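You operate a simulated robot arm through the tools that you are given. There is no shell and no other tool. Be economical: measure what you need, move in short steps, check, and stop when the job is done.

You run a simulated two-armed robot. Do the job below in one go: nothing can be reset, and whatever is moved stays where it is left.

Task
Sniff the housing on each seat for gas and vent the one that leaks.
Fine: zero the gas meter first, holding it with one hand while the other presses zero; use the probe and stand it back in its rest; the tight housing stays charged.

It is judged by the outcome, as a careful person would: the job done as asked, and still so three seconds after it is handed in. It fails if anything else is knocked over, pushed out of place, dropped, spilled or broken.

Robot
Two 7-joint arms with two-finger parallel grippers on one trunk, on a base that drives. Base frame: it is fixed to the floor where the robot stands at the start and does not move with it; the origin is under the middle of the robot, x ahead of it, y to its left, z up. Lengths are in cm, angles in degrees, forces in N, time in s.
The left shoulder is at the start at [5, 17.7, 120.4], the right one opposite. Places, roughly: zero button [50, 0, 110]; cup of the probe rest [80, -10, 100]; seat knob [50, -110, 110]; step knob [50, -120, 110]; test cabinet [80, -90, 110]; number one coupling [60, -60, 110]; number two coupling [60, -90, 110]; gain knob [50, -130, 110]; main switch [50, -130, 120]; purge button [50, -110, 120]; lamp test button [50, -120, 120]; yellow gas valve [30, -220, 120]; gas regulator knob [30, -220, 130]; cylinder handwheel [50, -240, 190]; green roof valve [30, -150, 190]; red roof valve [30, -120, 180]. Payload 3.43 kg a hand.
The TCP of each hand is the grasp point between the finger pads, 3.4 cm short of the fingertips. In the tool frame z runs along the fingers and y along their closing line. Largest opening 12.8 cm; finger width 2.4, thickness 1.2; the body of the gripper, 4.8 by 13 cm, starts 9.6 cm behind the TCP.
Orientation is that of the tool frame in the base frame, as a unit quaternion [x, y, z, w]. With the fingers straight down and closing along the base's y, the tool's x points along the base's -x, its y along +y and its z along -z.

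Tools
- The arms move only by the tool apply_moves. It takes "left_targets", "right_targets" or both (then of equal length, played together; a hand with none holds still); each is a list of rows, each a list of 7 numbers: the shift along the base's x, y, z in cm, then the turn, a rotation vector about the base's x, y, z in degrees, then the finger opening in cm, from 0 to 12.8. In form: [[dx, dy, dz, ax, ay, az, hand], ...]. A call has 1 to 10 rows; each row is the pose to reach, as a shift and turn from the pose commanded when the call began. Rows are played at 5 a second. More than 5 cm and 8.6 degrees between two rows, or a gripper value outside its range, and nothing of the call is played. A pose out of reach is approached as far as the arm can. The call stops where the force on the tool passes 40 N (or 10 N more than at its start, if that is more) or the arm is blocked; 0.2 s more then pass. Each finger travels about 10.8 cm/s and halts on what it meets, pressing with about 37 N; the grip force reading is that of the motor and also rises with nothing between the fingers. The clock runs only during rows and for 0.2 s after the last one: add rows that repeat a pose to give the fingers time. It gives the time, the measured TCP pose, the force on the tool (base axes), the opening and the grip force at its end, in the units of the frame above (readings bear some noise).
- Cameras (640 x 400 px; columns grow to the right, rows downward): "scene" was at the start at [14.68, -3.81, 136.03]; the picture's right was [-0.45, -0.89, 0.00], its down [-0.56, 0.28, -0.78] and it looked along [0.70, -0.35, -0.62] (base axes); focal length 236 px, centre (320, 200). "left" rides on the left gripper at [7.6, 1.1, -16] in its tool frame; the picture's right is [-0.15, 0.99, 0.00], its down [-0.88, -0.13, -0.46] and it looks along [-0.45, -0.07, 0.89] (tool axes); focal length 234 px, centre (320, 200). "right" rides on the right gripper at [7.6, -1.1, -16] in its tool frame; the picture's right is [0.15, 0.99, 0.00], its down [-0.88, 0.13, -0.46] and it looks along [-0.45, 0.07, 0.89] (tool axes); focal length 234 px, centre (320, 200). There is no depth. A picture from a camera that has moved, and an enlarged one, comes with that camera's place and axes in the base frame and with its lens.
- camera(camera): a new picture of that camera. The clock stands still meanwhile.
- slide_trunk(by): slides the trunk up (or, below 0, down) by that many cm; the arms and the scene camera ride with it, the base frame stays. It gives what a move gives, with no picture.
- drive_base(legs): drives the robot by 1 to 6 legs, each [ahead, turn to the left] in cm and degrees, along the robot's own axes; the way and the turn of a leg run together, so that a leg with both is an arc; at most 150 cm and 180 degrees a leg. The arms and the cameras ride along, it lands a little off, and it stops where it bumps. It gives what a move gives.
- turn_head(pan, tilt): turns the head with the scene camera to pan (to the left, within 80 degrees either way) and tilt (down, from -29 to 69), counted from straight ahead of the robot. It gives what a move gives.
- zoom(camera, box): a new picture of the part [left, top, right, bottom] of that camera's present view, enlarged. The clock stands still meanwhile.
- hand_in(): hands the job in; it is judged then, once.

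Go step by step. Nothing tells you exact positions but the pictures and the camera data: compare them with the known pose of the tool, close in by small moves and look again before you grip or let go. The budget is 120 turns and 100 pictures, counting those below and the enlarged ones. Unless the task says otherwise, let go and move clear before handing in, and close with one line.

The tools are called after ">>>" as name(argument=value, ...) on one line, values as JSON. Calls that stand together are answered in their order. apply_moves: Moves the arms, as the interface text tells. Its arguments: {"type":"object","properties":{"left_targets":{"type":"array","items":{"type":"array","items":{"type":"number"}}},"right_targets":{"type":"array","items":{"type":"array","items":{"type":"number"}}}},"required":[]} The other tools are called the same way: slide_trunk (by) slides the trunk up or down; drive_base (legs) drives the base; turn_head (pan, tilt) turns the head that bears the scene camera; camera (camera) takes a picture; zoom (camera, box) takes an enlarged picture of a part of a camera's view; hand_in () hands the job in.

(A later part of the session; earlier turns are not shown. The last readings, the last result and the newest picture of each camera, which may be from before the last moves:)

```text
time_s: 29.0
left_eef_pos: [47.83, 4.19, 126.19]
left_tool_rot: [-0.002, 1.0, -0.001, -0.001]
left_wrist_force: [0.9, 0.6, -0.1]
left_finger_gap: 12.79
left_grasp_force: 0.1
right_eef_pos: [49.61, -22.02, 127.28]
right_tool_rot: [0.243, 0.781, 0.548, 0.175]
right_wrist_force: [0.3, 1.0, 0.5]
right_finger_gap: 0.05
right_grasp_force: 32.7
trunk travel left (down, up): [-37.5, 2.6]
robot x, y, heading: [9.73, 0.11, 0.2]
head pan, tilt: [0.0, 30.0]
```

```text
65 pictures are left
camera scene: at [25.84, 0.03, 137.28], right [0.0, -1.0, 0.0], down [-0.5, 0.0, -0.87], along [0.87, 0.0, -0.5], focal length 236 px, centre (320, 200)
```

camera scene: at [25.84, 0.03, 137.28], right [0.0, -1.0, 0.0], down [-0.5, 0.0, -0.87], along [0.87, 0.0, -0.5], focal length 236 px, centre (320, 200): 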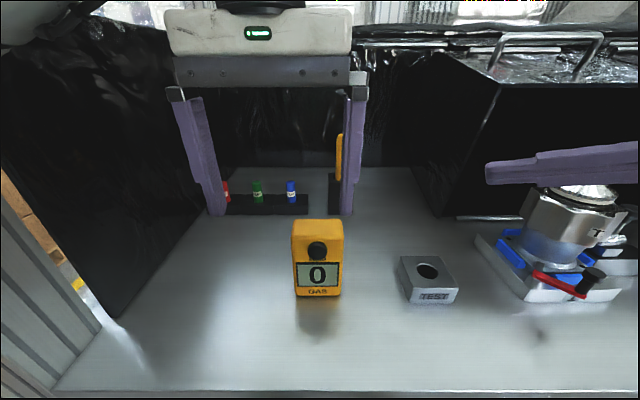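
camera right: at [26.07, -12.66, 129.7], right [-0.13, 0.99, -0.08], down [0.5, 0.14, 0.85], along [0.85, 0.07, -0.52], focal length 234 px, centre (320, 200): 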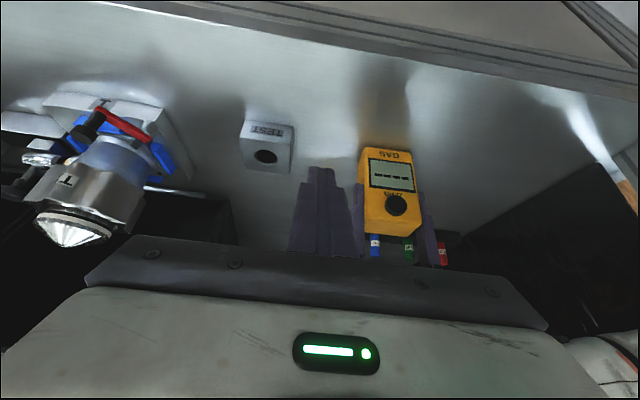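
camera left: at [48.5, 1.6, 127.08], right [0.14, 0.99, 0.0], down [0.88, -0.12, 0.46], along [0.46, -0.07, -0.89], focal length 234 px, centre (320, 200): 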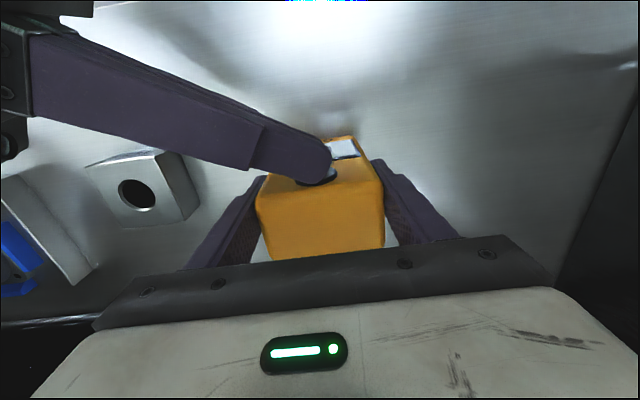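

All is back to normal and the meter still reads 0. Left hand is well placed to fetch the probe, so I'll pitch it forward toward the probe.

>>> apply_moves(left_targets=[[2, -0.8, 1, 0, -8, 0, 12.8], [4, -1.6, 2, 0, -16, 0, 12.8], [6, -2.4, 2, 0, -24, 0, 12.8], [8, -3.2, 2, 0, -32, 0, 12.8], [10, -4, 2, 0, -40, 0, 12.8], [12, -5, 2, 0, -48, 0, 12.8], [14, -6, 2, 0, -56, 0, 12.8]])

>>> camera(camera="scene")

>>> camera(camera="left")

```text
time_s: 30.6
left_eef_pos: [61.98, -1.42, 128.44]
left_tool_rot: [-0.001, 0.882, 0.0, 0.47]
left_wrist_force: [-0.8, 0.4, 0.4]
left_finger_gap: 12.8
left_grasp_force: 0.0
right_eef_pos: [49.86, -21.63, 127.25]
right_tool_rot: [0.242, 0.782, 0.548, 0.173]
right_wrist_force: [0.3, -0.2, 0.3]
right_finger_gap: 0.0
right_grasp_force: 33.2
trunk travel left (down, up): [-37.5, 2.6]
robot x, y, heading: [9.87, 0.18, 0.0]
head pan, tilt: [0.0, 30.0]
```

```text
64 pictures are left
camera scene: at [26.02, 0.06, 137.35], right [0.0, -1.0, 0.0], down [-0.5, 0.0, -0.87], along [0.87, 0.0, -0.5], focal length 236 px, centre (320, 200)
```

scene: 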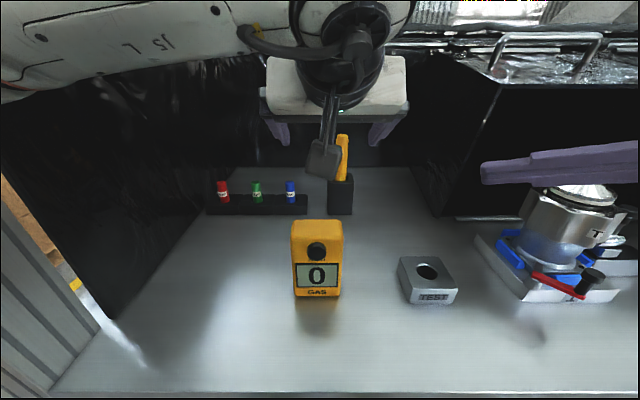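

```text
63 pictures are left
camera left: at [44.58, -0.42, 130.77], right [0.08, 0.99, 0.12], down [0.11, -0.13, 0.99], along [0.99, -0.07, -0.12], focal length 234 px, centre (320, 200)
```

left: 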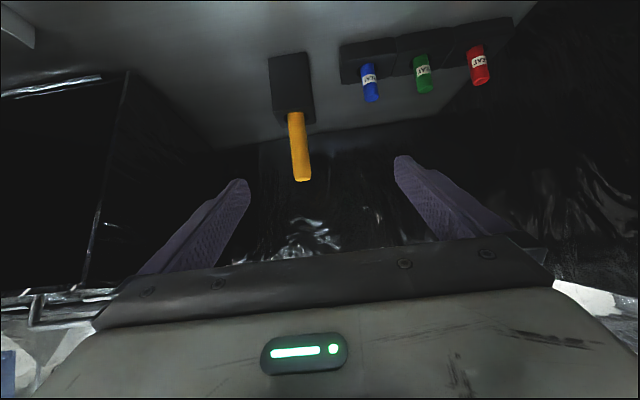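

Probe is at about [83.5, −5.5], z 111–122. I bring the open left hand in most of the way and check.

>>> apply_moves(left_targets=[[3.5, -2, -1.5, 0, 0, 0, 12.8], [7, -4.1, -3.5, 0, 0, 0, 12.8], [10.5, -4.1, -5.5, 0, 0, 0, 12.8], [14, -4.1, -7.5, 0, 0, 0, 12.8], [17, -4.1, -9.5, 0, 0, 0, 12.8]])

>>> camera(camera="left")

>>> camera(camera="scene")

```text
time_s: 31.8
left_eef_pos: [79.03, -5.73, 118.71]
left_tool_rot: [-0.001, 0.883, 0.001, 0.47]
left_wrist_force: [-0.1, -0.1, -0.2]
left_finger_gap: 12.79
left_grasp_force: 0.1
right_eef_pos: [49.78, -21.67, 127.28]
right_tool_rot: [0.242, 0.782, 0.547, 0.174]
right_wrist_force: [0.7, -0.1, 0.3]
right_finger_gap: 0.02
right_grasp_force: 32.8
trunk travel left (down, up): [-37.5, 2.6]
robot x, y, heading: [9.94, -0.01, 0.1]
head pan, tilt: [0.0, 30.0]
```

```text
62 pictures are left
camera left: at [61.59, -4.64, 121.22], right [0.08, 0.99, 0.12], down [0.11, -0.13, 0.98], along [0.99, -0.07, -0.12], focal length 234 px, centre (320, 200)
```

left: 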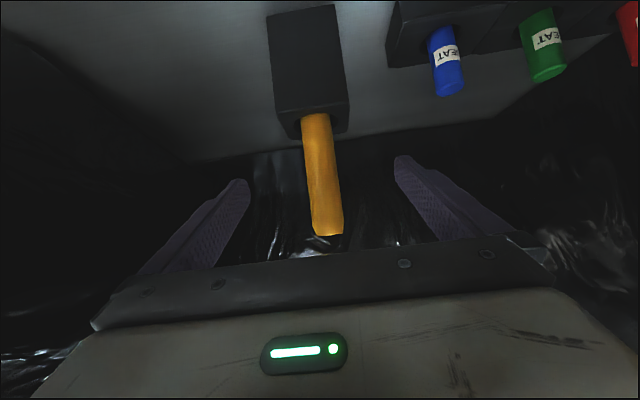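

```text
61 pictures are left
camera scene: at [26.06, 0.07, 137.34], right [0.0, -1.0, 0.0], down [-0.5, 0.0, -0.87], along [0.87, 0.0, -0.5], focal length 236 px, centre (320, 200)
```

scene: 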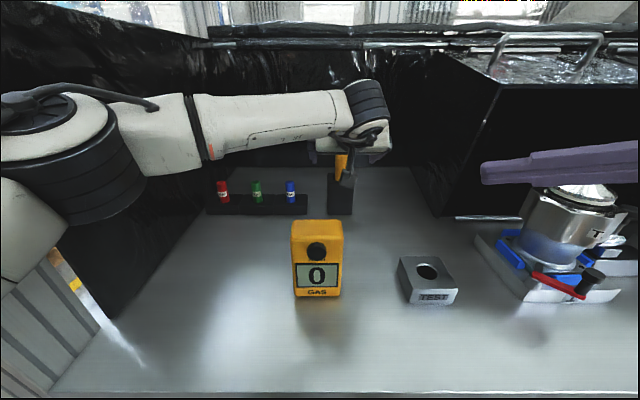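

Probe is centred between the fingers. I advance 5 cm and close.

>>> apply_moves(left_targets=[[2.5, 0, -0.3, 0, 0, 0, 12.8], [5.2, 0, -0.5, 0, 0, 0, 12.8], [5.2, 0, -0.5, 0, 0, 0, 10], [5.2, 0, -0.5, 0, 0, 0, 7], [5.2, 0, -0.5, 0, 0, 0, 4.5], [5.2, 0, -0.5, 0, 0, 0, 2], [5.2, 0, -0.5, 0, 0, 0, 1], [5.2, 0, -0.5, 0, 0, 0, 1]])

>>> camera(camera="left")

```text
time_s: 33.6
left_eef_pos: [84.09, -5.54, 118.34]
left_tool_rot: [-0.001, 0.883, 0.0, 0.469]
left_wrist_force: [-0.2, 0.8, -0.2]
left_finger_gap: 2.93
left_grasp_force: 37.1
right_eef_pos: [49.87, -21.73, 127.38]
right_tool_rot: [0.242, 0.782, 0.547, 0.174]
right_wrist_force: [0.5, -0.9, -0.6]
right_finger_gap: 0.0
right_grasp_force: 32.3
trunk travel left (down, up): [-37.5, 2.6]
robot x, y, heading: [9.9, 0.09, 0.0]
head pan, tilt: [0.0, 30.0]
```

```text
60 pictures are left
camera left: at [66.74, -4.52, 120.82], right [0.08, 0.99, 0.12], down [0.12, -0.13, 0.98], along [0.99, -0.07, -0.12], focal length 234 px, centre (320, 200)
```

left: 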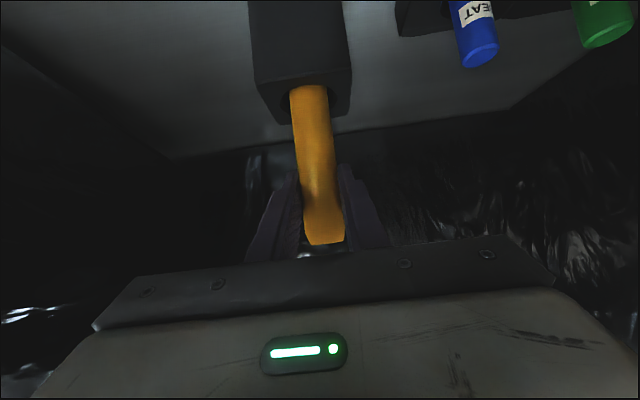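

Gripped (2.9 cm). Lift straight up and look at the tip.

>>> apply_moves(left_targets=[[0, 0, 2, 0, 0, 0, 1], [0, 0, 4, 0, 0, 0, 1], [0, 0, 7, 0, 0, 0, 1], [0, 0, 10, 0, 0, 0, 1], [0, 0, 13, 0, 0, 0, 1]])

>>> camera(camera="left")

>>> camera(camera="scene")

```text
time_s: 34.8
left_eef_pos: [81.89, -5.22, 130.49]
left_tool_rot: [0.003, 0.882, 0.001, 0.472]
left_wrist_force: [-0.9, -0.4, -1.1]
left_finger_gap: 3.09
left_grasp_force: 37.2
left hand out of reach, approached as far as the arm can: row 4, 5
right_eef_pos: [49.43, -21.73, 127.46]
right_tool_rot: [0.241, 0.781, 0.549, 0.175]
right_wrist_force: [-2.4, -1.1, -0.2]
right_finger_gap: 0.01
right_grasp_force: 32.9
trunk travel left (down, up): [-37.5, 2.6]
robot x, y, heading: [10.24, -0.19, 0.0]
head pan, tilt: [0.0, 30.0]
```

```text
59 pictures are left
camera left: at [64.37, -4.0, 132.89], right [0.08, 0.99, 0.13], down [0.11, -0.14, 0.98], along [0.99, -0.07, -0.12], focal length 234 px, centre (320, 200)
```

left: 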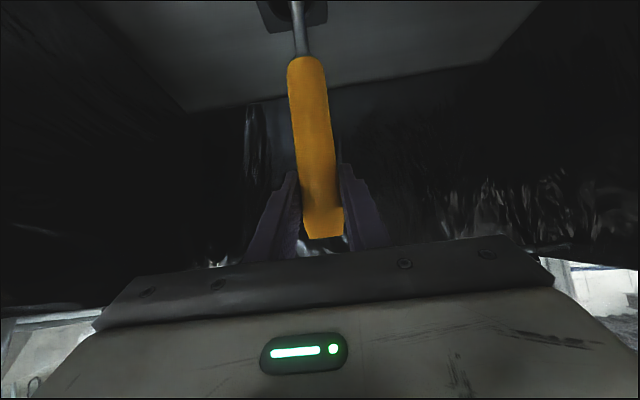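

```text
58 pictures are left
camera scene: at [25.54, -0.05, 137.43], right [0.0, -1.0, 0.0], down [-0.5, 0.0, -0.87], along [0.87, 0.0, -0.5], focal length 236 px, centre (320, 200)
```

scene: 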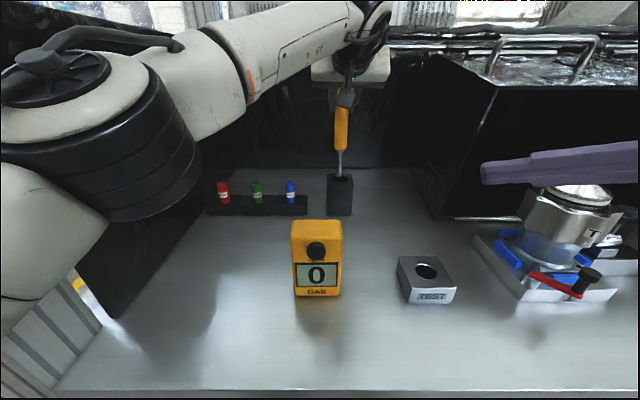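

The handle carries a metal rod below; reach is limited here. I zoom to see whether the rod is out of the cup.

>>> zoom(camera="scene", box=[310, 90, 370, 220])

>>> zoom(camera="left", box=[240, 0, 370, 80])

```text
3.08 times, centred on (340, 155) of scene
camera zoom: at [25.54, -0.05, 137.43], right [0.0, -1.0, 0.0], down [-0.5, 0.0, -0.87], along [0.87, 0.0, -0.5], focal length 725 px, centre (258, 338)
```

zoom: 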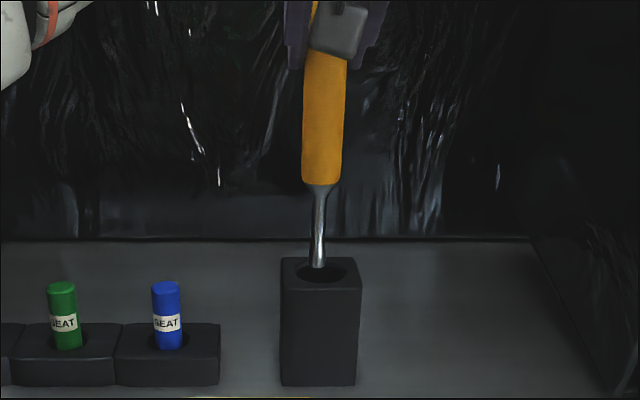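

```text
4.92 times, centred on (305, 40) of left
camera zoom: at [64.37, -4.0, 132.89], right [0.08, 0.99, 0.13], down [0.11, -0.14, 0.98], along [0.99, -0.07, -0.12], focal length 1153 px, centre (394, 988)
```

zoom: 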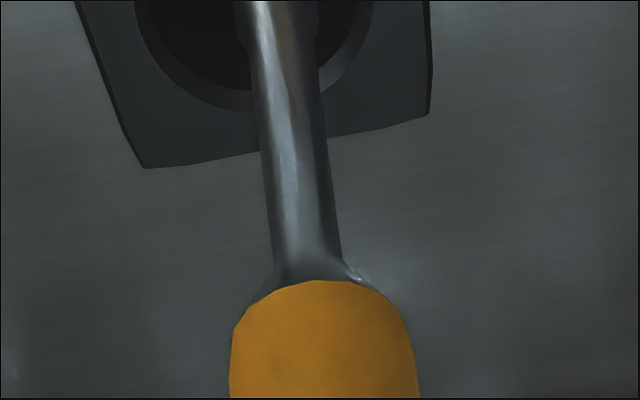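

The rod tip is right at rim height. Raise the trunk to clear it.

>>> slide_trunk(by=2.5)

>>> zoom(camera="scene", box=[310, 90, 370, 220])

```text
time_s: 35.5
left_eef_pos: [82.45, -4.75, 132.42]
left_tool_rot: [-0.001, 0.884, -0.001, 0.468]
left_wrist_force: [0.7, -0.9, -1.9]
left_finger_gap: 3.1
left_grasp_force: 36.8
right_eef_pos: [49.93, -21.49, 129.76]
right_tool_rot: [0.242, 0.781, 0.548, 0.174]
right_wrist_force: [-0.1, -0.8, 0.2]
right_finger_gap: 0.0
right_grasp_force: 33.4
trunk travel left (down, up): [-40.0, 0.1]
robot x, y, heading: [9.56, -0.05, -0.0]
head pan, tilt: [0.0, 30.0]
```

```text
3.08 times, centred on (340, 155) of scene
camera zoom: at [26.09, 0.07, 139.84], right [0.0, -1.0, 0.0], down [-0.5, 0.0, -0.87], along [0.87, 0.0, -0.5], focal length 725 px, centre (258, 338)
```

zoom: 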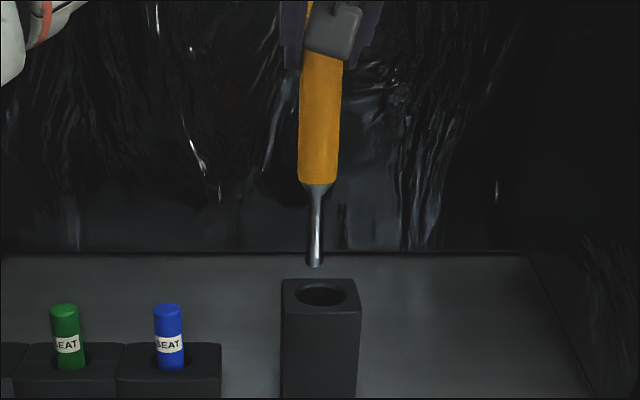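

The probe is free; its tip is about 17.8 cm below the TCP. I pull it back and up, then reverse the base away from the bench.

>>> apply_moves(left_targets=[[-4, 0, 1.5, 0, 0, 0, 1], [-8, 0, 3, 0, 0, 0, 1], [-11, 0, 5, 0, 0, 0, 1], [-14, 0, 7, 0, 0, 0, 1], [-17, 0, 9, 0, 0, 0, 1]])

>>> camera(camera="scene")

```text
time_s: 36.7
left_eef_pos: [65.25, -4.63, 141.74]
left_tool_rot: [0.0, 0.883, -0.001, 0.469]
left_wrist_force: [-0.4, 0.2, -1.3]
left_finger_gap: 3.09
left_grasp_force: 37.0
right_eef_pos: [49.61, -21.58, 129.93]
right_tool_rot: [0.242, 0.782, 0.548, 0.174]
right_wrist_force: [0.1, 0.3, 0.5]
right_finger_gap: 0.0
right_grasp_force: 32.8
trunk travel left (down, up): [-40.0, 0.1]
robot x, y, heading: [10.23, 0.09, -0.0]
head pan, tilt: [0.0, 30.0]
```

```text
54 pictures are left
camera scene: at [25.92, 0.08, 139.86], right [0.0, -1.0, 0.0], down [-0.5, 0.0, -0.87], along [0.87, 0.0, -0.5], focal length 236 px, centre (320, 200)
```

scene: 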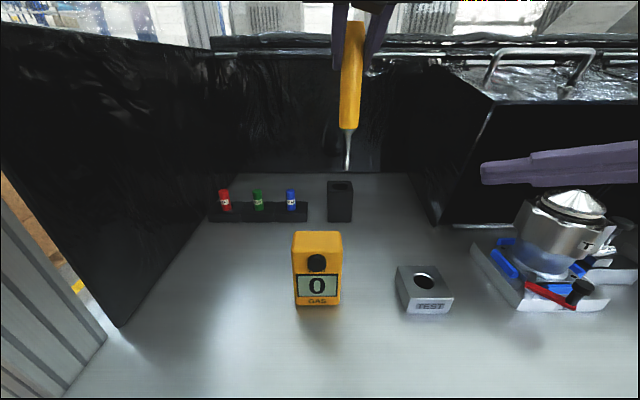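

Reverse 45 cm, turn right 60°, and check the surroundings.

>>> drive_base(legs=[[-45, 0], [0, -60]])

>>> camera(camera="scene")

```text
time_s: 42.1
left_eef_pos: [-11.87, -50.39, 141.65]
left_tool_rot: [0.443, 0.764, -0.236, 0.405]
left_wrist_force: [-0.3, 0.1, -0.7]
left_finger_gap: 3.08
left_grasp_force: 36.7
right_eef_pos: [-34.24, -45.36, 129.89]
right_tool_rot: [0.601, 0.556, 0.386, 0.425]
right_wrist_force: [-0.3, -0.3, -0.7]
right_finger_gap: 0.02
right_grasp_force: 32.9
trunk travel left (down, up): [-40.0, 0.1]
robot x, y, heading: [-35.14, 0.36, -60.1]
head pan, tilt: [0.0, 30.0]
```

```text
53 pictures are left
camera scene: at [-27.36, -13.84, 139.85], right [-0.87, -0.5, 0.0], down [-0.25, 0.43, -0.87], along [0.43, -0.75, -0.5], focal length 236 px, centre (320, 200)
```

scene: 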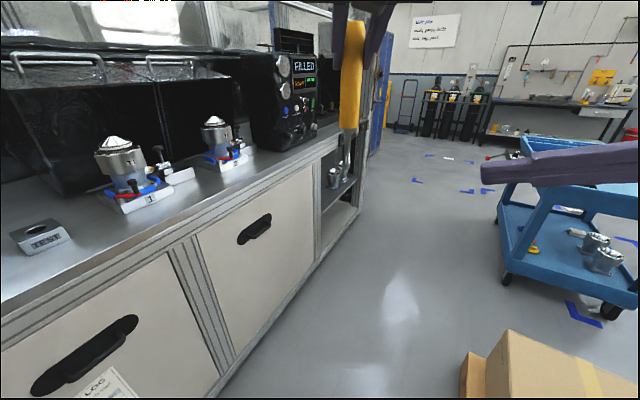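

The way is clear. Drive 70 along this heading, then turn back to face the bench.

>>> drive_base(legs=[[66, 0], [0, 60]])

>>> turn_head(pan=0, tilt=30)

>>> camera(camera="scene")

```text
time_s: 48.4
left_eef_pos: [52.62, -62.64, 141.57]
left_tool_rot: [0.006, 0.883, -0.004, 0.469]
left_wrist_force: [-0.3, 0.1, -1.7]
left_finger_gap: 3.08
left_grasp_force: 37.1
right_eef_pos: [36.87, -79.31, 129.86]
right_tool_rot: [0.248, 0.78, 0.546, 0.178]
right_wrist_force: [0.0, 0.0, -0.2]
right_finger_gap: 0.02
right_grasp_force: 32.9
trunk travel left (down, up): [-40.0, 0.1]
robot x, y, heading: [-3.27, -57.07, -0.8]
head pan, tilt: [0.0, 30.0]
```

```text
time_s: 49.0
left_eef_pos: [52.59, -62.61, 141.61]
left_tool_rot: [0.007, 0.884, -0.004, 0.468]
left_wrist_force: [-0.1, -0.4, -1.4]
left_finger_gap: 3.1
left_grasp_force: 37.1
right_eef_pos: [36.96, -79.43, 129.84]
right_tool_rot: [0.248, 0.78, 0.546, 0.178]
right_wrist_force: [-0.9, -1.3, 0.3]
right_finger_gap: 0.0
right_grasp_force: 33.0
trunk travel left (down, up): [-40.0, 0.1]
robot x, y, heading: [-2.71, -57.13, -0.9]
head pan, tilt: [0.0, 30.0]
```

```text
52 pictures are left
camera scene: at [13.35, -57.28, 139.85], right [-0.02, -1.0, 0.0], down [-0.5, 0.01, -0.87], along [0.87, -0.01, -0.5], focal length 236 px, centre (320, 200)
```

scene: 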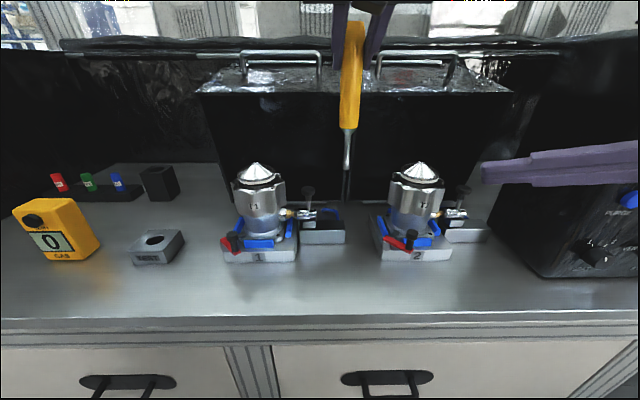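

Excellent view: meter, both housings and the cabinet. I zoom on the housings and cabinet panel.

>>> zoom(camera="scene", box=[210, 140, 500, 280])

>>> turn_head(pan=-50, tilt=22)

>>> camera(camera="scene")

```text
2.21 times, centred on (355, 210) of scene
camera zoom: at [13.35, -57.28, 139.85], right [-0.02, -1.0, 0.0], down [-0.5, 0.01, -0.87], along [0.87, -0.01, -0.5], focal length 520 px, centre (243, 178)
```

zoom: 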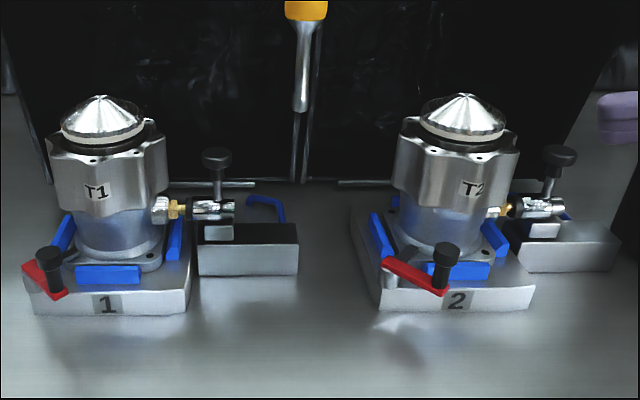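

```text
time_s: 50.1
left_eef_pos: [52.55, -62.68, 141.67]
left_tool_rot: [0.007, 0.883, -0.004, 0.469]
left_wrist_force: [-0.6, 0.7, -2.0]
left_finger_gap: 3.1
left_grasp_force: 37.0
right_eef_pos: [36.82, -79.3, 129.89]
right_tool_rot: [0.248, 0.78, 0.545, 0.178]
right_wrist_force: [0.3, 0.2, -0.6]
right_finger_gap: 0.0
right_grasp_force: 32.7
trunk travel left (down, up): [-40.0, 0.1]
robot x, y, heading: [-2.75, -57.23, -1.1]
head pan, tilt: [-50.0, 22.0]
```

```text
50 pictures are left
camera scene: at [10.17, -64.34, 141.13], right [-0.78, -0.63, 0.0], down [-0.24, 0.29, -0.93], along [0.59, -0.72, -0.37], focal length 236 px, centre (320, 200)
```

scene: 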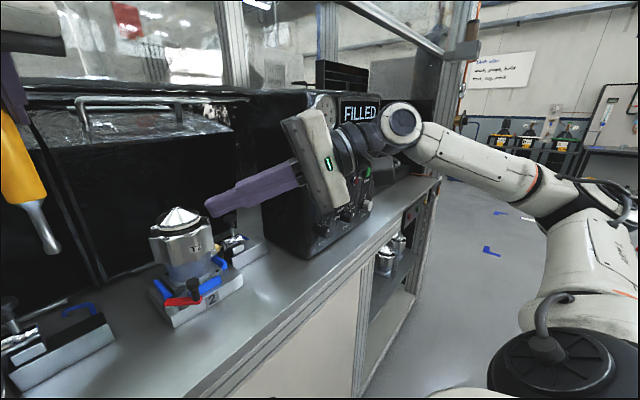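

I stow the right hand tool-down and nearer the robot so it doesn't hide the cabinet, then read the panel.

>>> apply_moves(right_targets=[[-1, -1, 0, -6.78, 2.14, 3.05, 0], [-2, -2, 0, -13.56, 4.28, 6.1, 0], [-3, -3, 0, -20.3, 6.4, 9.2, 0], [-4, -4, 0, -27.1, 8.6, 12.2, 0], [-5, -5, 0, -33.9, 10.7, 15.3, 0], [-6, -6, 0, -40.7, 12.8, 18.3, 0], [-7, -7, 0, -47.5, 15, 21.4, 0], [-8, -8, 0, -54.2, 17.1, 24.4, 0], [-9, -9, 0, -61, 19.3, 27.5, 0], [-10, -10, 0, -67.8, 21.4, 30.5, 0]])

>>> camera(camera="scene")

```text
time_s: 52.4
left_eef_pos: [52.53, -62.55, 141.67]
left_tool_rot: [0.005, 0.883, -0.003, 0.47]
left_wrist_force: [-0.7, 0.4, -0.6]
left_finger_gap: 3.06
left_grasp_force: 37.2
right_eef_pos: [26.74, -89.25, 129.89]
right_tool_rot: [-0.002, 1.0, 0.001, 0.006]
right_wrist_force: [0.1, 0.4, 0.3]
right_finger_gap: 0.0
right_grasp_force: 33.0
trunk travel left (down, up): [-40.0, 0.1]
robot x, y, heading: [-2.64, -57.02, -0.8]
head pan, tilt: [-50.0, 22.0]
```

```text
49 pictures are left
camera scene: at [10.11, -64.28, 141.14], right [-0.78, -0.63, 0.0], down [-0.24, 0.29, -0.93], along [0.58, -0.72, -0.37], focal length 236 px, centre (320, 200)
```

scene: 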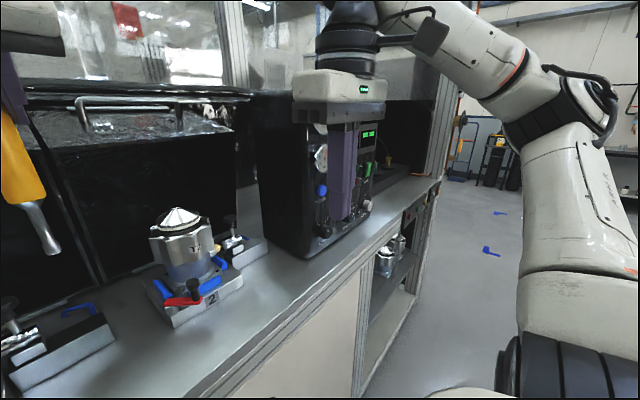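

>>> apply_moves(right_targets=[[0, 4, 0, 0, 0, 0, 0], [0, 8, 0, 0, 0, 0, 0], [0, 12, 0, 0, 0, 0, 0], [0, 16, 0, 0, 0, 0, 0]])

>>> zoom(camera="scene", box=[290, 70, 410, 260])

```text
time_s: 53.4
left_eef_pos: [52.62, -62.62, 141.56]
left_tool_rot: [0.007, 0.883, -0.005, 0.469]
left_wrist_force: [-0.3, 0.2, -0.7]
left_finger_gap: 3.07
left_grasp_force: 37.6
right_eef_pos: [26.86, -73.09, 129.86]
right_tool_rot: [-0.002, 1.0, 0.0, 0.005]
right_wrist_force: [-0.1, 0.4, -0.1]
right_finger_gap: 0.01
right_grasp_force: 32.9
trunk travel left (down, up): [-40.0, 0.1]
robot x, y, heading: [-2.6, -57.37, -0.8]
head pan, tilt: [-50.0, 22.0]
```

```text
2.11 times, centred on (350, 165) of scene
camera zoom: at [10.21, -64.22, 141.13], right [-0.78, -0.63, 0.0], down [-0.24, 0.29, -0.93], along [0.58, -0.72, -0.37], focal length 496 px, centre (257, 274)
```

zoom: 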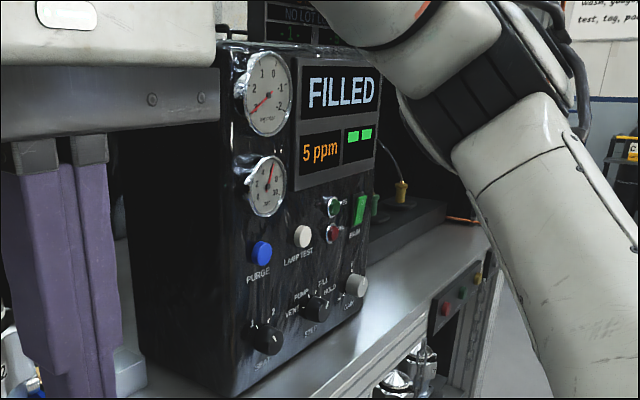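

The cabinet has SEAT and STEP (VENT/PUMP/FILL/HOLD/…) knobs, so venting is done there. Now bring the probe tip to housing 1's cap seal.

>>> apply_moves(left_targets=[[0, 4.5, 0, 0, 0, 0, 1], [1, 9, 0, 0, 0, 0, 1], [2, 13.5, 0, 0, 0, 0, 1], [3, 18, 0, 0, 0, 0, 1], [4.5, 18, -2, 0, 0, 0, 1], [5, 18, -4.5, 0, 0, 0, 1]])

>>> turn_head(pan=15, tilt=30)

>>> camera(camera="scene")

>>> camera(camera="left")

```text
time_s: 54.8
left_eef_pos: [56.99, -44.8, 137.91]
left_tool_rot: [0.006, 0.88, -0.006, 0.475]
left_wrist_force: [-6.0, -0.7, 20.2]
left_finger_gap: 3.12
left_grasp_force: 37.2
right_eef_pos: [26.29, -73.32, 129.95]
right_tool_rot: [-0.002, 1.0, 0.0, 0.008]
right_wrist_force: [0.5, -0.2, -0.4]
right_finger_gap: 0.0
right_grasp_force: 32.9
trunk travel left (down, up): [-40.0, 0.1]
robot x, y, heading: [-2.69, -57.31, -1.0]
head pan, tilt: [-50.0, 22.0]
```

```text
time_s: 56.1
left_eef_pos: [57.35, -44.63, 136.9]
left_tool_rot: [0.006, 0.884, -0.002, 0.468]
left_wrist_force: [-3.8, -1.1, -2.1]
left_finger_gap: 3.09
left_grasp_force: 36.9
right_eef_pos: [26.64, -73.39, 129.8]
right_tool_rot: [-0.003, 1.0, 0.001, 0.006]
right_wrist_force: [-0.2, 0.0, -0.2]
right_finger_gap: 0.01
right_grasp_force: 33.5
trunk travel left (down, up): [-40.0, 0.1]
robot x, y, heading: [-2.88, -57.21, -0.7]
head pan, tilt: [15.0, 30.0]
```

```text
47 pictures are left
camera scene: at [12.92, -54.97, 139.85], right [0.24, -0.97, 0.0], down [-0.48, -0.12, -0.87], along [0.84, 0.21, -0.5], focal length 236 px, centre (320, 200)
```

scene: 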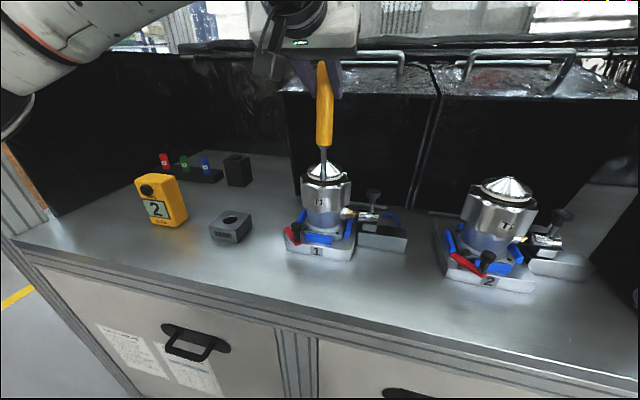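

```text
46 pictures are left
camera left: at [39.95, -43.37, 139.52], right [0.1, 0.99, 0.12], down [0.12, -0.13, 0.98], along [0.99, -0.08, -0.13], focal length 234 px, centre (320, 200)
```

left: 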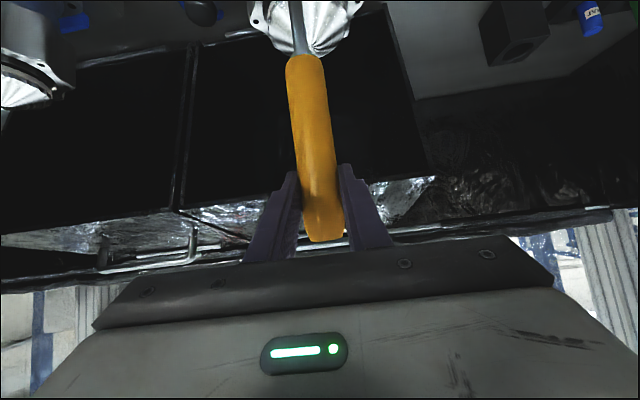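

Meter reads 2 here; there was a brief contact. I zoom to see the tip.

>>> zoom(camera="scene", box=[270, 120, 390, 260])

>>> zoom(camera="left", box=[230, 0, 380, 80])

```text
2.86 times, centred on (330, 190) of scene
camera zoom: at [12.92, -54.97, 139.85], right [0.24, -0.97, 0.0], down [-0.48, -0.12, -0.87], along [0.84, 0.21, -0.5], focal length 673 px, centre (291, 229)
```

zoom: 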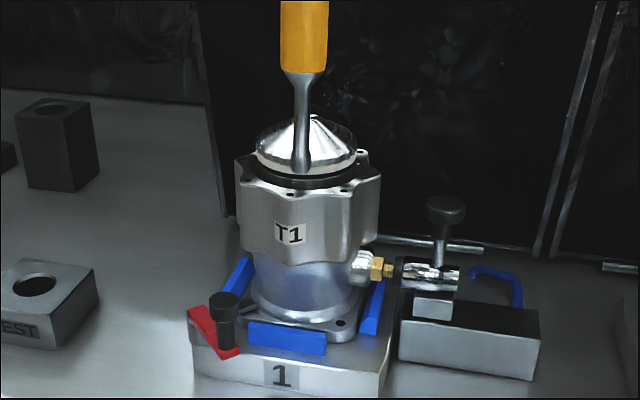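

```text
4.27 times, centred on (305, 40) of left
camera zoom: at [39.95, -43.37, 139.52], right [0.1, 0.99, 0.12], down [0.12, -0.13, 0.98], along [0.99, -0.08, -0.13], focal length 999 px, centre (384, 883)
```

zoom: 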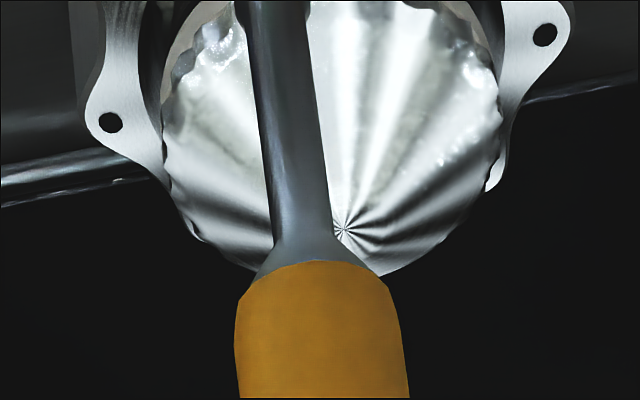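

Raise a touch so it hovers in front of the cap ring, hold, and read the meter.

>>> apply_moves(left_targets=[[-0.5, 0, 1, 0, 0, 0, 1], [-0.5, 0, 1, 0, 0, 0, 1], [-0.5, 0, 1, 0, 0, 0, 1], [-0.5, 0, 1, 0, 0, 0, 1], [-0.5, 0, 1, 0, 0, 0, 1], [-0.5, 0, 1, 0, 0, 0, 1], [-0.5, 0, 1, 0, 0, 0, 1], [-0.5, 0, 1, 0, 0, 0, 1]])

>>> camera(camera="scene")

```text
time_s: 57.9
left_eef_pos: [57.07, -44.64, 138.09]
left_tool_rot: [0.006, 0.883, -0.003, 0.469]
left_wrist_force: [-0.7, -0.1, -1.4]
left_finger_gap: 3.1
left_grasp_force: 37.2
right_eef_pos: [26.83, -73.39, 129.83]
right_tool_rot: [-0.001, 1.0, 0.0, 0.006]
right_wrist_force: [0.4, 0.5, -0.4]
right_finger_gap: 0.0
right_grasp_force: 33.1
trunk travel left (down, up): [-40.0, 0.1]
robot x, y, heading: [-2.68, -57.35, -0.7]
head pan, tilt: [15.0, 30.0]
```

```text
43 pictures are left
camera scene: at [13.08, -54.93, 139.85], right [0.24, -0.97, 0.0], down [-0.48, -0.12, -0.87], along [0.84, 0.21, -0.5], focal length 236 px, centre (320, 200)
```

scene: 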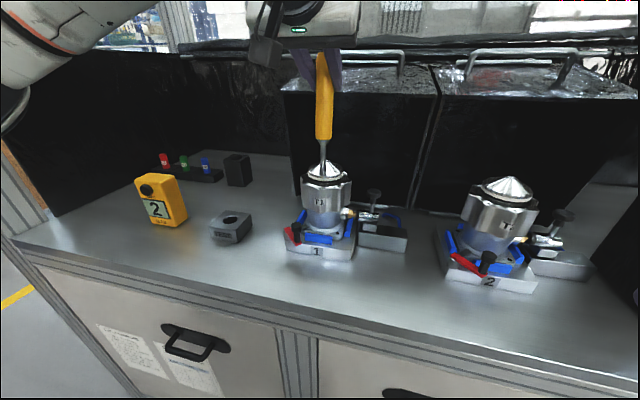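

Steady 2 at the cap. Next I check seat 1's brass fitting by the coupling: move above it first.

>>> apply_moves(left_targets=[[0, 0, 3.5, 0, 0, 0, 1], [2, -4, 3.5, 0, 0, 0, 1], [4.5, -7.5, 3.5, 0, 0, 0, 1], [4.5, -7.5, 0, 0, 0, 0, 1]])

>>> zoom(camera="scene", box=[270, 100, 420, 260])

>>> camera(camera="left")

```text
time_s: 58.9
left_eef_pos: [61.77, -52.09, 137.99]
left_tool_rot: [0.006, 0.883, -0.005, 0.469]
left_wrist_force: [1.7, 0.5, -0.6]
left_finger_gap: 3.1
left_grasp_force: 36.7
right_eef_pos: [26.9, -73.22, 129.8]
right_tool_rot: [-0.002, 1.0, 0.0, 0.005]
right_wrist_force: [0.2, -0.5, -0.3]
right_finger_gap: 0.01
right_grasp_force: 32.9
trunk travel left (down, up): [-40.0, 0.1]
robot x, y, heading: [-2.86, -57.13, -1.0]
head pan, tilt: [15.0, 30.0]
```

```text
2.50 times, centred on (345, 180) of scene
camera zoom: at [13.14, -54.8, 139.84], right [0.24, -0.97, 0.0], down [-0.49, -0.12, -0.87], along [0.84, 0.21, -0.5], focal length 589 px, centre (258, 250)
```

zoom: 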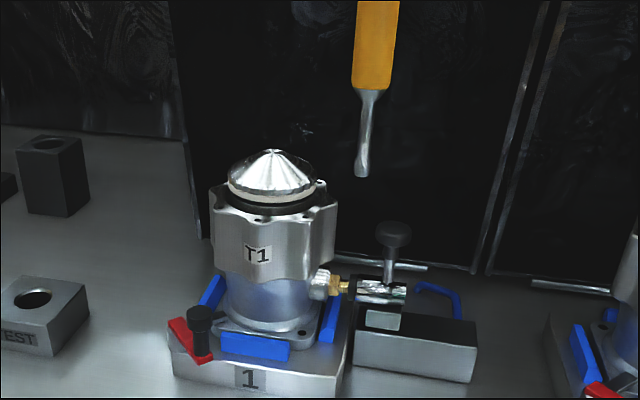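

```text
41 pictures are left
camera left: at [44.29, -50.7, 140.58], right [0.1, 0.99, 0.12], down [0.11, -0.13, 0.98], along [0.99, -0.08, -0.12], focal length 234 px, centre (320, 200)
```

left: 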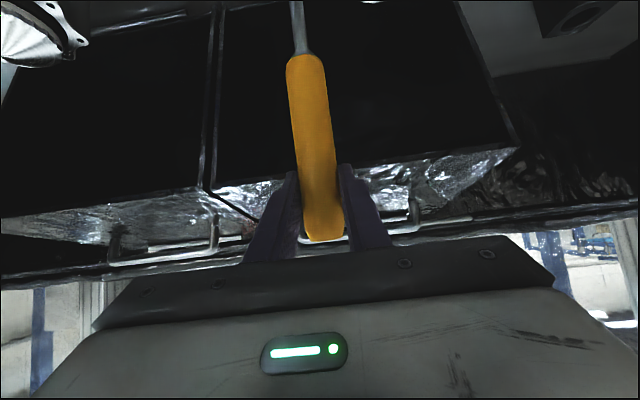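

Tip lines up just above the brass fitting. Lower 7.5 cm gently and hold.

>>> apply_moves(left_targets=[[0, 0, -2, 0, 0, 0, 1], [0, 0, -4, 0, 0, 0, 1], [0, 0, -6, 0, 0, 0, 1], [0, 0, -7.5, 0, 0, 0, 1], [0, 0, -7.5, 0, 0, 0, 1], [0, 0, -7.5, 0, 0, 0, 1], [0, 0, -7.5, 0, 0, 0, 1], [0, 0, -7.5, 0, 0, 0, 1], [0, 0, -7.5, 0, 0, 0, 1]])

>>> zoom(camera="scene", box=[120, 120, 420, 270])

```text
time_s: 60.9
left_eef_pos: [61.58, -52.29, 130.54]
left_tool_rot: [0.006, 0.883, -0.004, 0.47]
left_wrist_force: [-0.6, 0.7, -1.5]
left_finger_gap: 3.1
left_grasp_force: 37.0
right_eef_pos: [26.98, -73.3, 129.82]
right_tool_rot: [-0.002, 1.0, -0.001, 0.006]
right_wrist_force: [1.2, 0.8, -0.1]
right_finger_gap: 0.0
right_grasp_force: 32.4
trunk travel left (down, up): [-40.0, 0.1]
robot x, y, heading: [-2.71, -57.24, -0.9]
head pan, tilt: [15.0, 30.0]
```

```text
2.13 times, centred on (270, 195) of scene
camera zoom: at [13.08, -54.93, 139.85], right [0.24, -0.97, 0.0], down [-0.48, -0.12, -0.87], along [0.84, 0.21, -0.5], focal length 502 px, centre (427, 211)
```

zoom: 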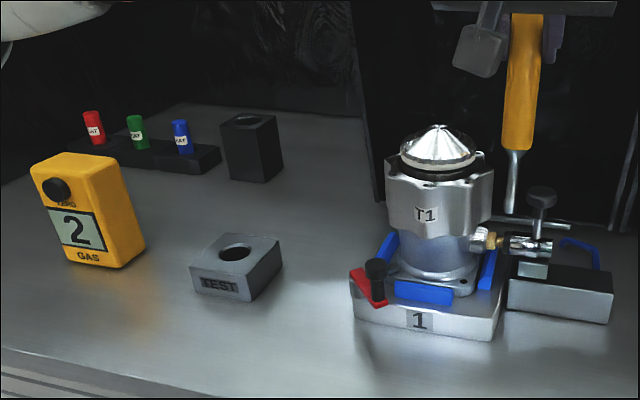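

Still 2 at seat 1. Now to housing 2's cap.

>>> apply_moves(left_targets=[[0, 0, 4, 0, 0, 0, 1], [0, 0, 8, 0, 0, 0, 1], [-1, -3, 11, 0, 0, 0, 1], [-2, -7.5, 11, 0, 0, 0, 1], [-3, -12, 11, 0, 0, 0, 1], [-4, -16.5, 11, 0, 0, 0, 1], [-4.5, -20.5, 11, 0, 0, 0, 1], [-4.5, -25, 11, 0, 0, 0, 1], [-4.5, -29, 11, 0, 0, 0, 1], [-4.5, -29, 9, 0, 0, 0, 1]])

>>> camera(camera="scene")

```text
time_s: 62.6
left_eef_pos: [60.85, -62.97, 143.96]
left_tool_rot: [-0.059, 0.883, -0.019, 0.465]
left_wrist_force: [-1.3, -0.6, -1.6]
left_finger_gap: 3.08
left_grasp_force: 36.7
left hand out of reach, approached as far as the arm can: row 7, 8
right_eef_pos: [26.61, -73.61, 129.73]
right_tool_rot: [-0.001, 1.0, 0.001, 0.006]
right_wrist_force: [-0.8, -1.0, 0.1]
right_finger_gap: 0.0
right_grasp_force: 33.2
trunk travel left (down, up): [-40.0, 0.1]
robot x, y, heading: [-2.59, -57.26, -0.8]
head pan, tilt: [15.0, 30.0]
stopped in row 8 (left hand): the arm was blocked; the commanded pose is now the measured one
```

```text
39 pictures are left
camera scene: at [12.9, -55.28, 139.8], right [0.24, -0.97, 0.0], down [-0.48, -0.12, -0.87], along [0.84, 0.21, -0.5], focal length 236 px, centre (320, 200)
```

scene: 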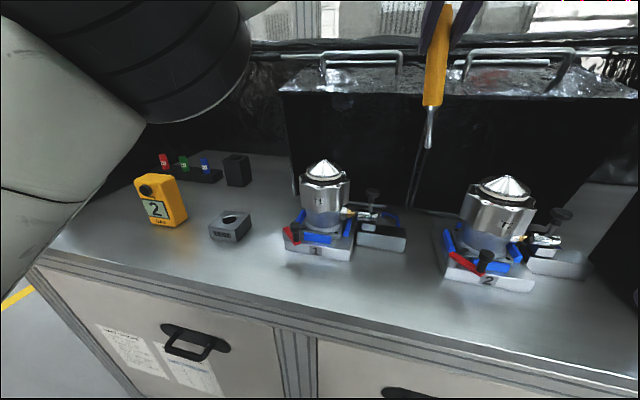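

The left arm is at its limit, so I pull back, level the probe, and turn the base right 22° to bring seat 2 in front.

>>> apply_moves(left_targets=[[-3, 1, 0, 1.7, 0, -1.6, 1], [-6, 1, 0, 3.4, 0, -3.2, 1], [-9, 1, 0, 5.1, 0, -4.9, 1]])

>>> drive_base(legs=[[0, -22]])

>>> turn_head(pan=22, tilt=28)

>>> camera(camera="scene")

```text
time_s: 63.4
left_eef_pos: [52.06, -61.47, 144.18]
left_tool_rot: [-0.004, 0.884, -0.001, 0.467]
left_wrist_force: [-1.0, -0.2, -0.9]
left_finger_gap: 3.08
left_grasp_force: 37.1
right_eef_pos: [26.79, -73.24, 129.85]
right_tool_rot: [-0.002, 1.0, 0.001, 0.006]
right_wrist_force: [-0.1, 0.2, -0.3]
right_finger_gap: 0.02
right_grasp_force: 32.8
trunk travel left (down, up): [-40.0, 0.1]
robot x, y, heading: [-2.64, -57.04, -0.8]
head pan, tilt: [15.0, 30.0]
```

```text
time_s: 64.9
left_eef_pos: [46.43, -81.73, 144.12]
left_tool_rot: [0.166, 0.869, -0.09, 0.457]
left_wrist_force: [-0.7, 0.4, -0.5]
left_finger_gap: 3.08
left_grasp_force: 37.0
right_eef_pos: [18.58, -83.15, 129.86]
right_tool_rot: [0.189, 0.982, -0.001, 0.005]
right_wrist_force: [-0.4, 0.2, 0.7]
right_finger_gap: 0.0
right_grasp_force: 32.4
trunk travel left (down, up): [-40.0, 0.1]
robot x, y, heading: [-2.54, -57.21, -22.7]
head pan, tilt: [15.0, 30.0]
```

```text
time_s: 65.6
left_eef_pos: [46.4, -81.6, 144.23]
left_tool_rot: [0.165, 0.869, -0.09, 0.458]
left_wrist_force: [0.5, -0.3, -2.1]
left_finger_gap: 3.08
left_grasp_force: 37.3
right_eef_pos: [18.59, -83.21, 129.87]
right_tool_rot: [0.189, 0.982, -0.002, 0.005]
right_wrist_force: [0.6, 0.2, 1.0]
right_finger_gap: 0.0
right_grasp_force: 32.9
trunk travel left (down, up): [-40.0, 0.1]
robot x, y, heading: [-2.68, -56.85, -22.8]
head pan, tilt: [22.0, 28.0]
```

```text
38 pictures are left
camera scene: at [12.85, -59.89, 140.16], right [-0.02, -1.0, 0.0], down [-0.47, 0.01, -0.88], along [0.88, -0.01, -0.47], focal length 236 px, centre (320, 200)
```

scene: 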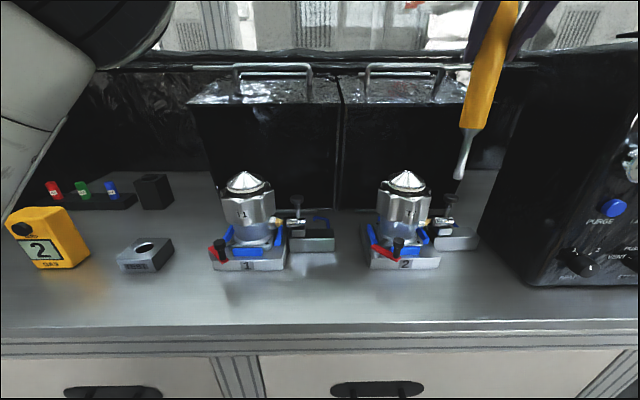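

Now approach housing 2's cap ring with the tip.

>>> apply_moves(left_targets=[[3.5, 0.3, -1, 0, 0, 0, 1], [7, 0.6, -2, 0, 0, 0, 1], [10, 0.7, -3.5, 0, 0, 0, 1], [10.8, 0.7, -5.8, 0, 0, 0, 1], [10.8, 0.7, -5.8, 0, 0, 0, 1], [10.8, 0.7, -5.8, 0, 0, 0, 1], [10.8, 0.7, -5.8, 0, 0, 0, 1], [10.8, 0.7, -5.8, 0, 0, 0, 1]])

>>> camera(camera="scene")

```text
time_s: 67.4
left_eef_pos: [57.24, -80.98, 138.32]
left_tool_rot: [0.164, 0.869, -0.09, 0.458]
left_wrist_force: [0.4, -0.5, -1.7]
left_finger_gap: 3.09
left_grasp_force: 37.2
right_eef_pos: [18.52, -83.22, 129.85]
right_tool_rot: [0.189, 0.982, -0.002, 0.004]
right_wrist_force: [0.1, -1.0, 0.1]
right_finger_gap: 0.02
right_grasp_force: 33.6
trunk travel left (down, up): [-40.0, 0.1]
robot x, y, heading: [-2.89, -57.22, -23.1]
head pan, tilt: [22.0, 28.0]
```

```text
37 pictures are left
camera scene: at [12.85, -59.89, 140.16], right [-0.02, -1.0, 0.0], down [-0.47, 0.01, -0.88], along [0.88, -0.01, -0.47], focal length 236 px, centre (320, 200)
```

scene: 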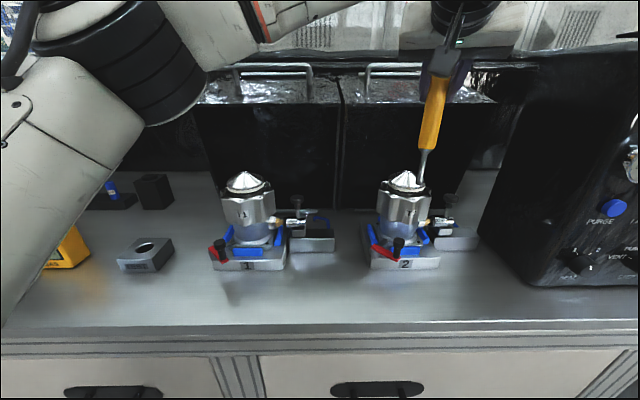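

The left elbow hides the meter; pan the head left to look past it.

>>> turn_head(pan=70, tilt=25)

>>> camera(camera="scene")

```text
time_s: 68.6
left_eef_pos: [57.14, -80.96, 138.35]
left_tool_rot: [0.165, 0.869, -0.09, 0.458]
left_wrist_force: [0.7, 0.4, -0.3]
left_finger_gap: 3.07
left_grasp_force: 37.4
right_eef_pos: [18.55, -83.11, 129.85]
right_tool_rot: [0.19, 0.982, -0.001, 0.005]
right_wrist_force: [0.2, -1.0, -0.6]
right_finger_gap: 0.0
right_grasp_force: 33.2
trunk travel left (down, up): [-40.0, 0.1]
robot x, y, heading: [-2.7, -57.18, -22.9]
head pan, tilt: [70.0, 25.0]
```

```text
36 pictures are left
camera scene: at [10.0, -53.01, 140.65], right [0.73, -0.68, 0.0], down [-0.29, -0.31, -0.91], along [0.62, 0.66, -0.42], focal length 236 px, centre (320, 200)
```

scene: 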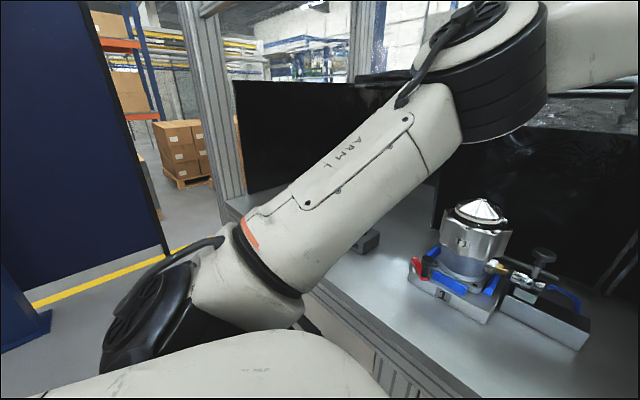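

Blocked too. The display seemed to hold its last reading, so I retreat to the earlier spot and read it there.

>>> apply_moves(left_targets=[[0, 0, 3, 0, 0, 0, 1], [-3.5, 0, 5, 0, 0, 0, 1], [-7, 0, 6, 0, 0, 0, 1], [-10.8, -0.7, 6, 0, 0, 0, 1]])

>>> turn_head(pan=22, tilt=28)

>>> camera(camera="scene")

```text
time_s: 69.6
left_eef_pos: [46.36, -81.65, 144.33]
left_tool_rot: [0.166, 0.869, -0.091, 0.458]
left_wrist_force: [-0.6, 0.7, -1.4]
left_finger_gap: 3.09
left_grasp_force: 36.9
right_eef_pos: [18.51, -83.3, 129.85]
right_tool_rot: [0.189, 0.982, -0.002, 0.006]
right_wrist_force: [0.1, -0.6, -0.5]
right_finger_gap: 0.0
right_grasp_force: 33.1
trunk travel left (down, up): [-40.0, 0.1]
robot x, y, heading: [-2.85, -57.27, -23.0]
head pan, tilt: [70.0, 25.0]
```

```text
time_s: 70.7
left_eef_pos: [46.35, -81.45, 144.41]
left_tool_rot: [0.165, 0.869, -0.09, 0.457]
left_wrist_force: [-0.7, 0.6, -1.9]
left_finger_gap: 3.09
left_grasp_force: 36.8
right_eef_pos: [18.55, -83.24, 129.86]
right_tool_rot: [0.189, 0.982, -0.001, 0.005]
right_wrist_force: [-0.6, 0.4, 0.6]
right_finger_gap: 0.0
right_grasp_force: 32.3
trunk travel left (down, up): [-40.0, 0.1]
robot x, y, heading: [-2.86, -56.89, -22.9]
head pan, tilt: [22.0, 28.0]
```

```text
35 pictures are left
camera scene: at [12.85, -59.89, 140.17], right [-0.01, -1.0, 0.0], down [-0.47, 0.01, -0.88], along [0.88, -0.01, -0.47], focal length 236 px, centre (320, 200)
```

scene: 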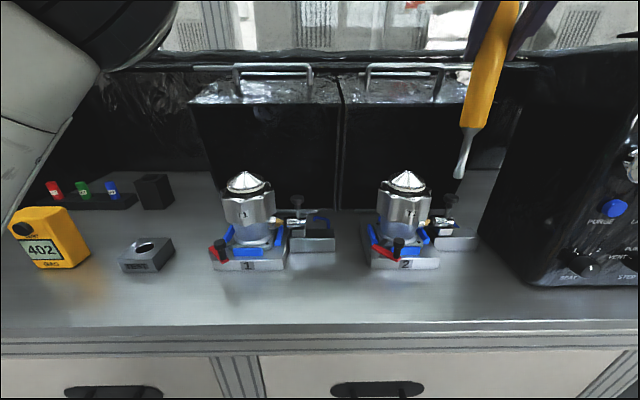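

The meter now holds 402: housing 2 leaks, housing 1 (2 ppm) is tight. Next, drive to face the cabinet, keeping clear of the bench.

>>> drive_base(legs=[[-24, 0], [0, -67], [49, 0], [0, 90]])

>>> turn_head(pan=-15, tilt=25)

>>> camera(camera="scene")

```text
time_s: 81.7
left_eef_pos: [30.5, -98.79, 144.42]
left_tool_rot: [-0.018, 0.885, 0.006, 0.466]
left_wrist_force: [0.4, -0.1, -1.3]
left_finger_gap: 3.1
left_grasp_force: 36.6
right_eef_pos: [5.62, -111.44, 129.82]
right_tool_rot: [-0.019, 1.0, 0.0, 0.006]
right_wrist_force: [-0.2, 0.4, -0.8]
right_finger_gap: 0.0
right_grasp_force: 33.1
trunk travel left (down, up): [-40.0, 0.1]
robot x, y, heading: [-24.47, -95.98, 0.9]
head pan, tilt: [22.0, 28.0]
```

```text
time_s: 82.8
left_eef_pos: [30.48, -98.72, 144.26]
left_tool_rot: [-0.018, 0.884, 0.006, 0.467]
left_wrist_force: [0.3, 0.1, -1.2]
left_finger_gap: 3.1
left_grasp_force: 37.4
right_eef_pos: [5.64, -111.5, 129.68]
right_tool_rot: [-0.019, 1.0, 0.0, 0.007]
right_wrist_force: [0.0, 0.0, 0.4]
right_finger_gap: 0.0
right_grasp_force: 32.8
trunk travel left (down, up): [-40.0, 0.1]
robot x, y, heading: [-24.49, -96.21, 1.0]
head pan, tilt: [-15.0, 25.0]
```

```text
34 pictures are left
camera scene: at [-8.45, -98.3, 140.64], right [-0.24, -0.97, 0.0], down [-0.41, 0.1, -0.91], along [0.88, -0.22, -0.42], focal length 236 px, centre (320, 200)
```

scene: 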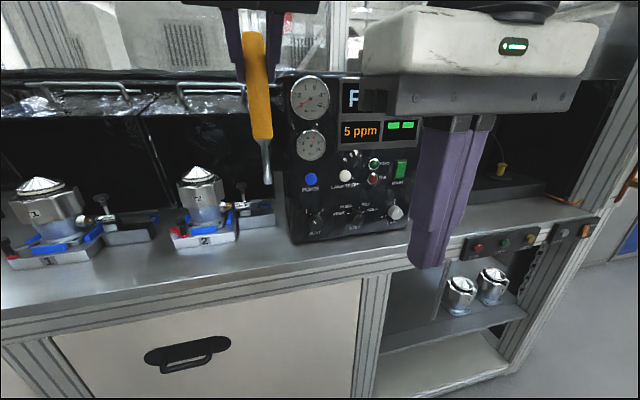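

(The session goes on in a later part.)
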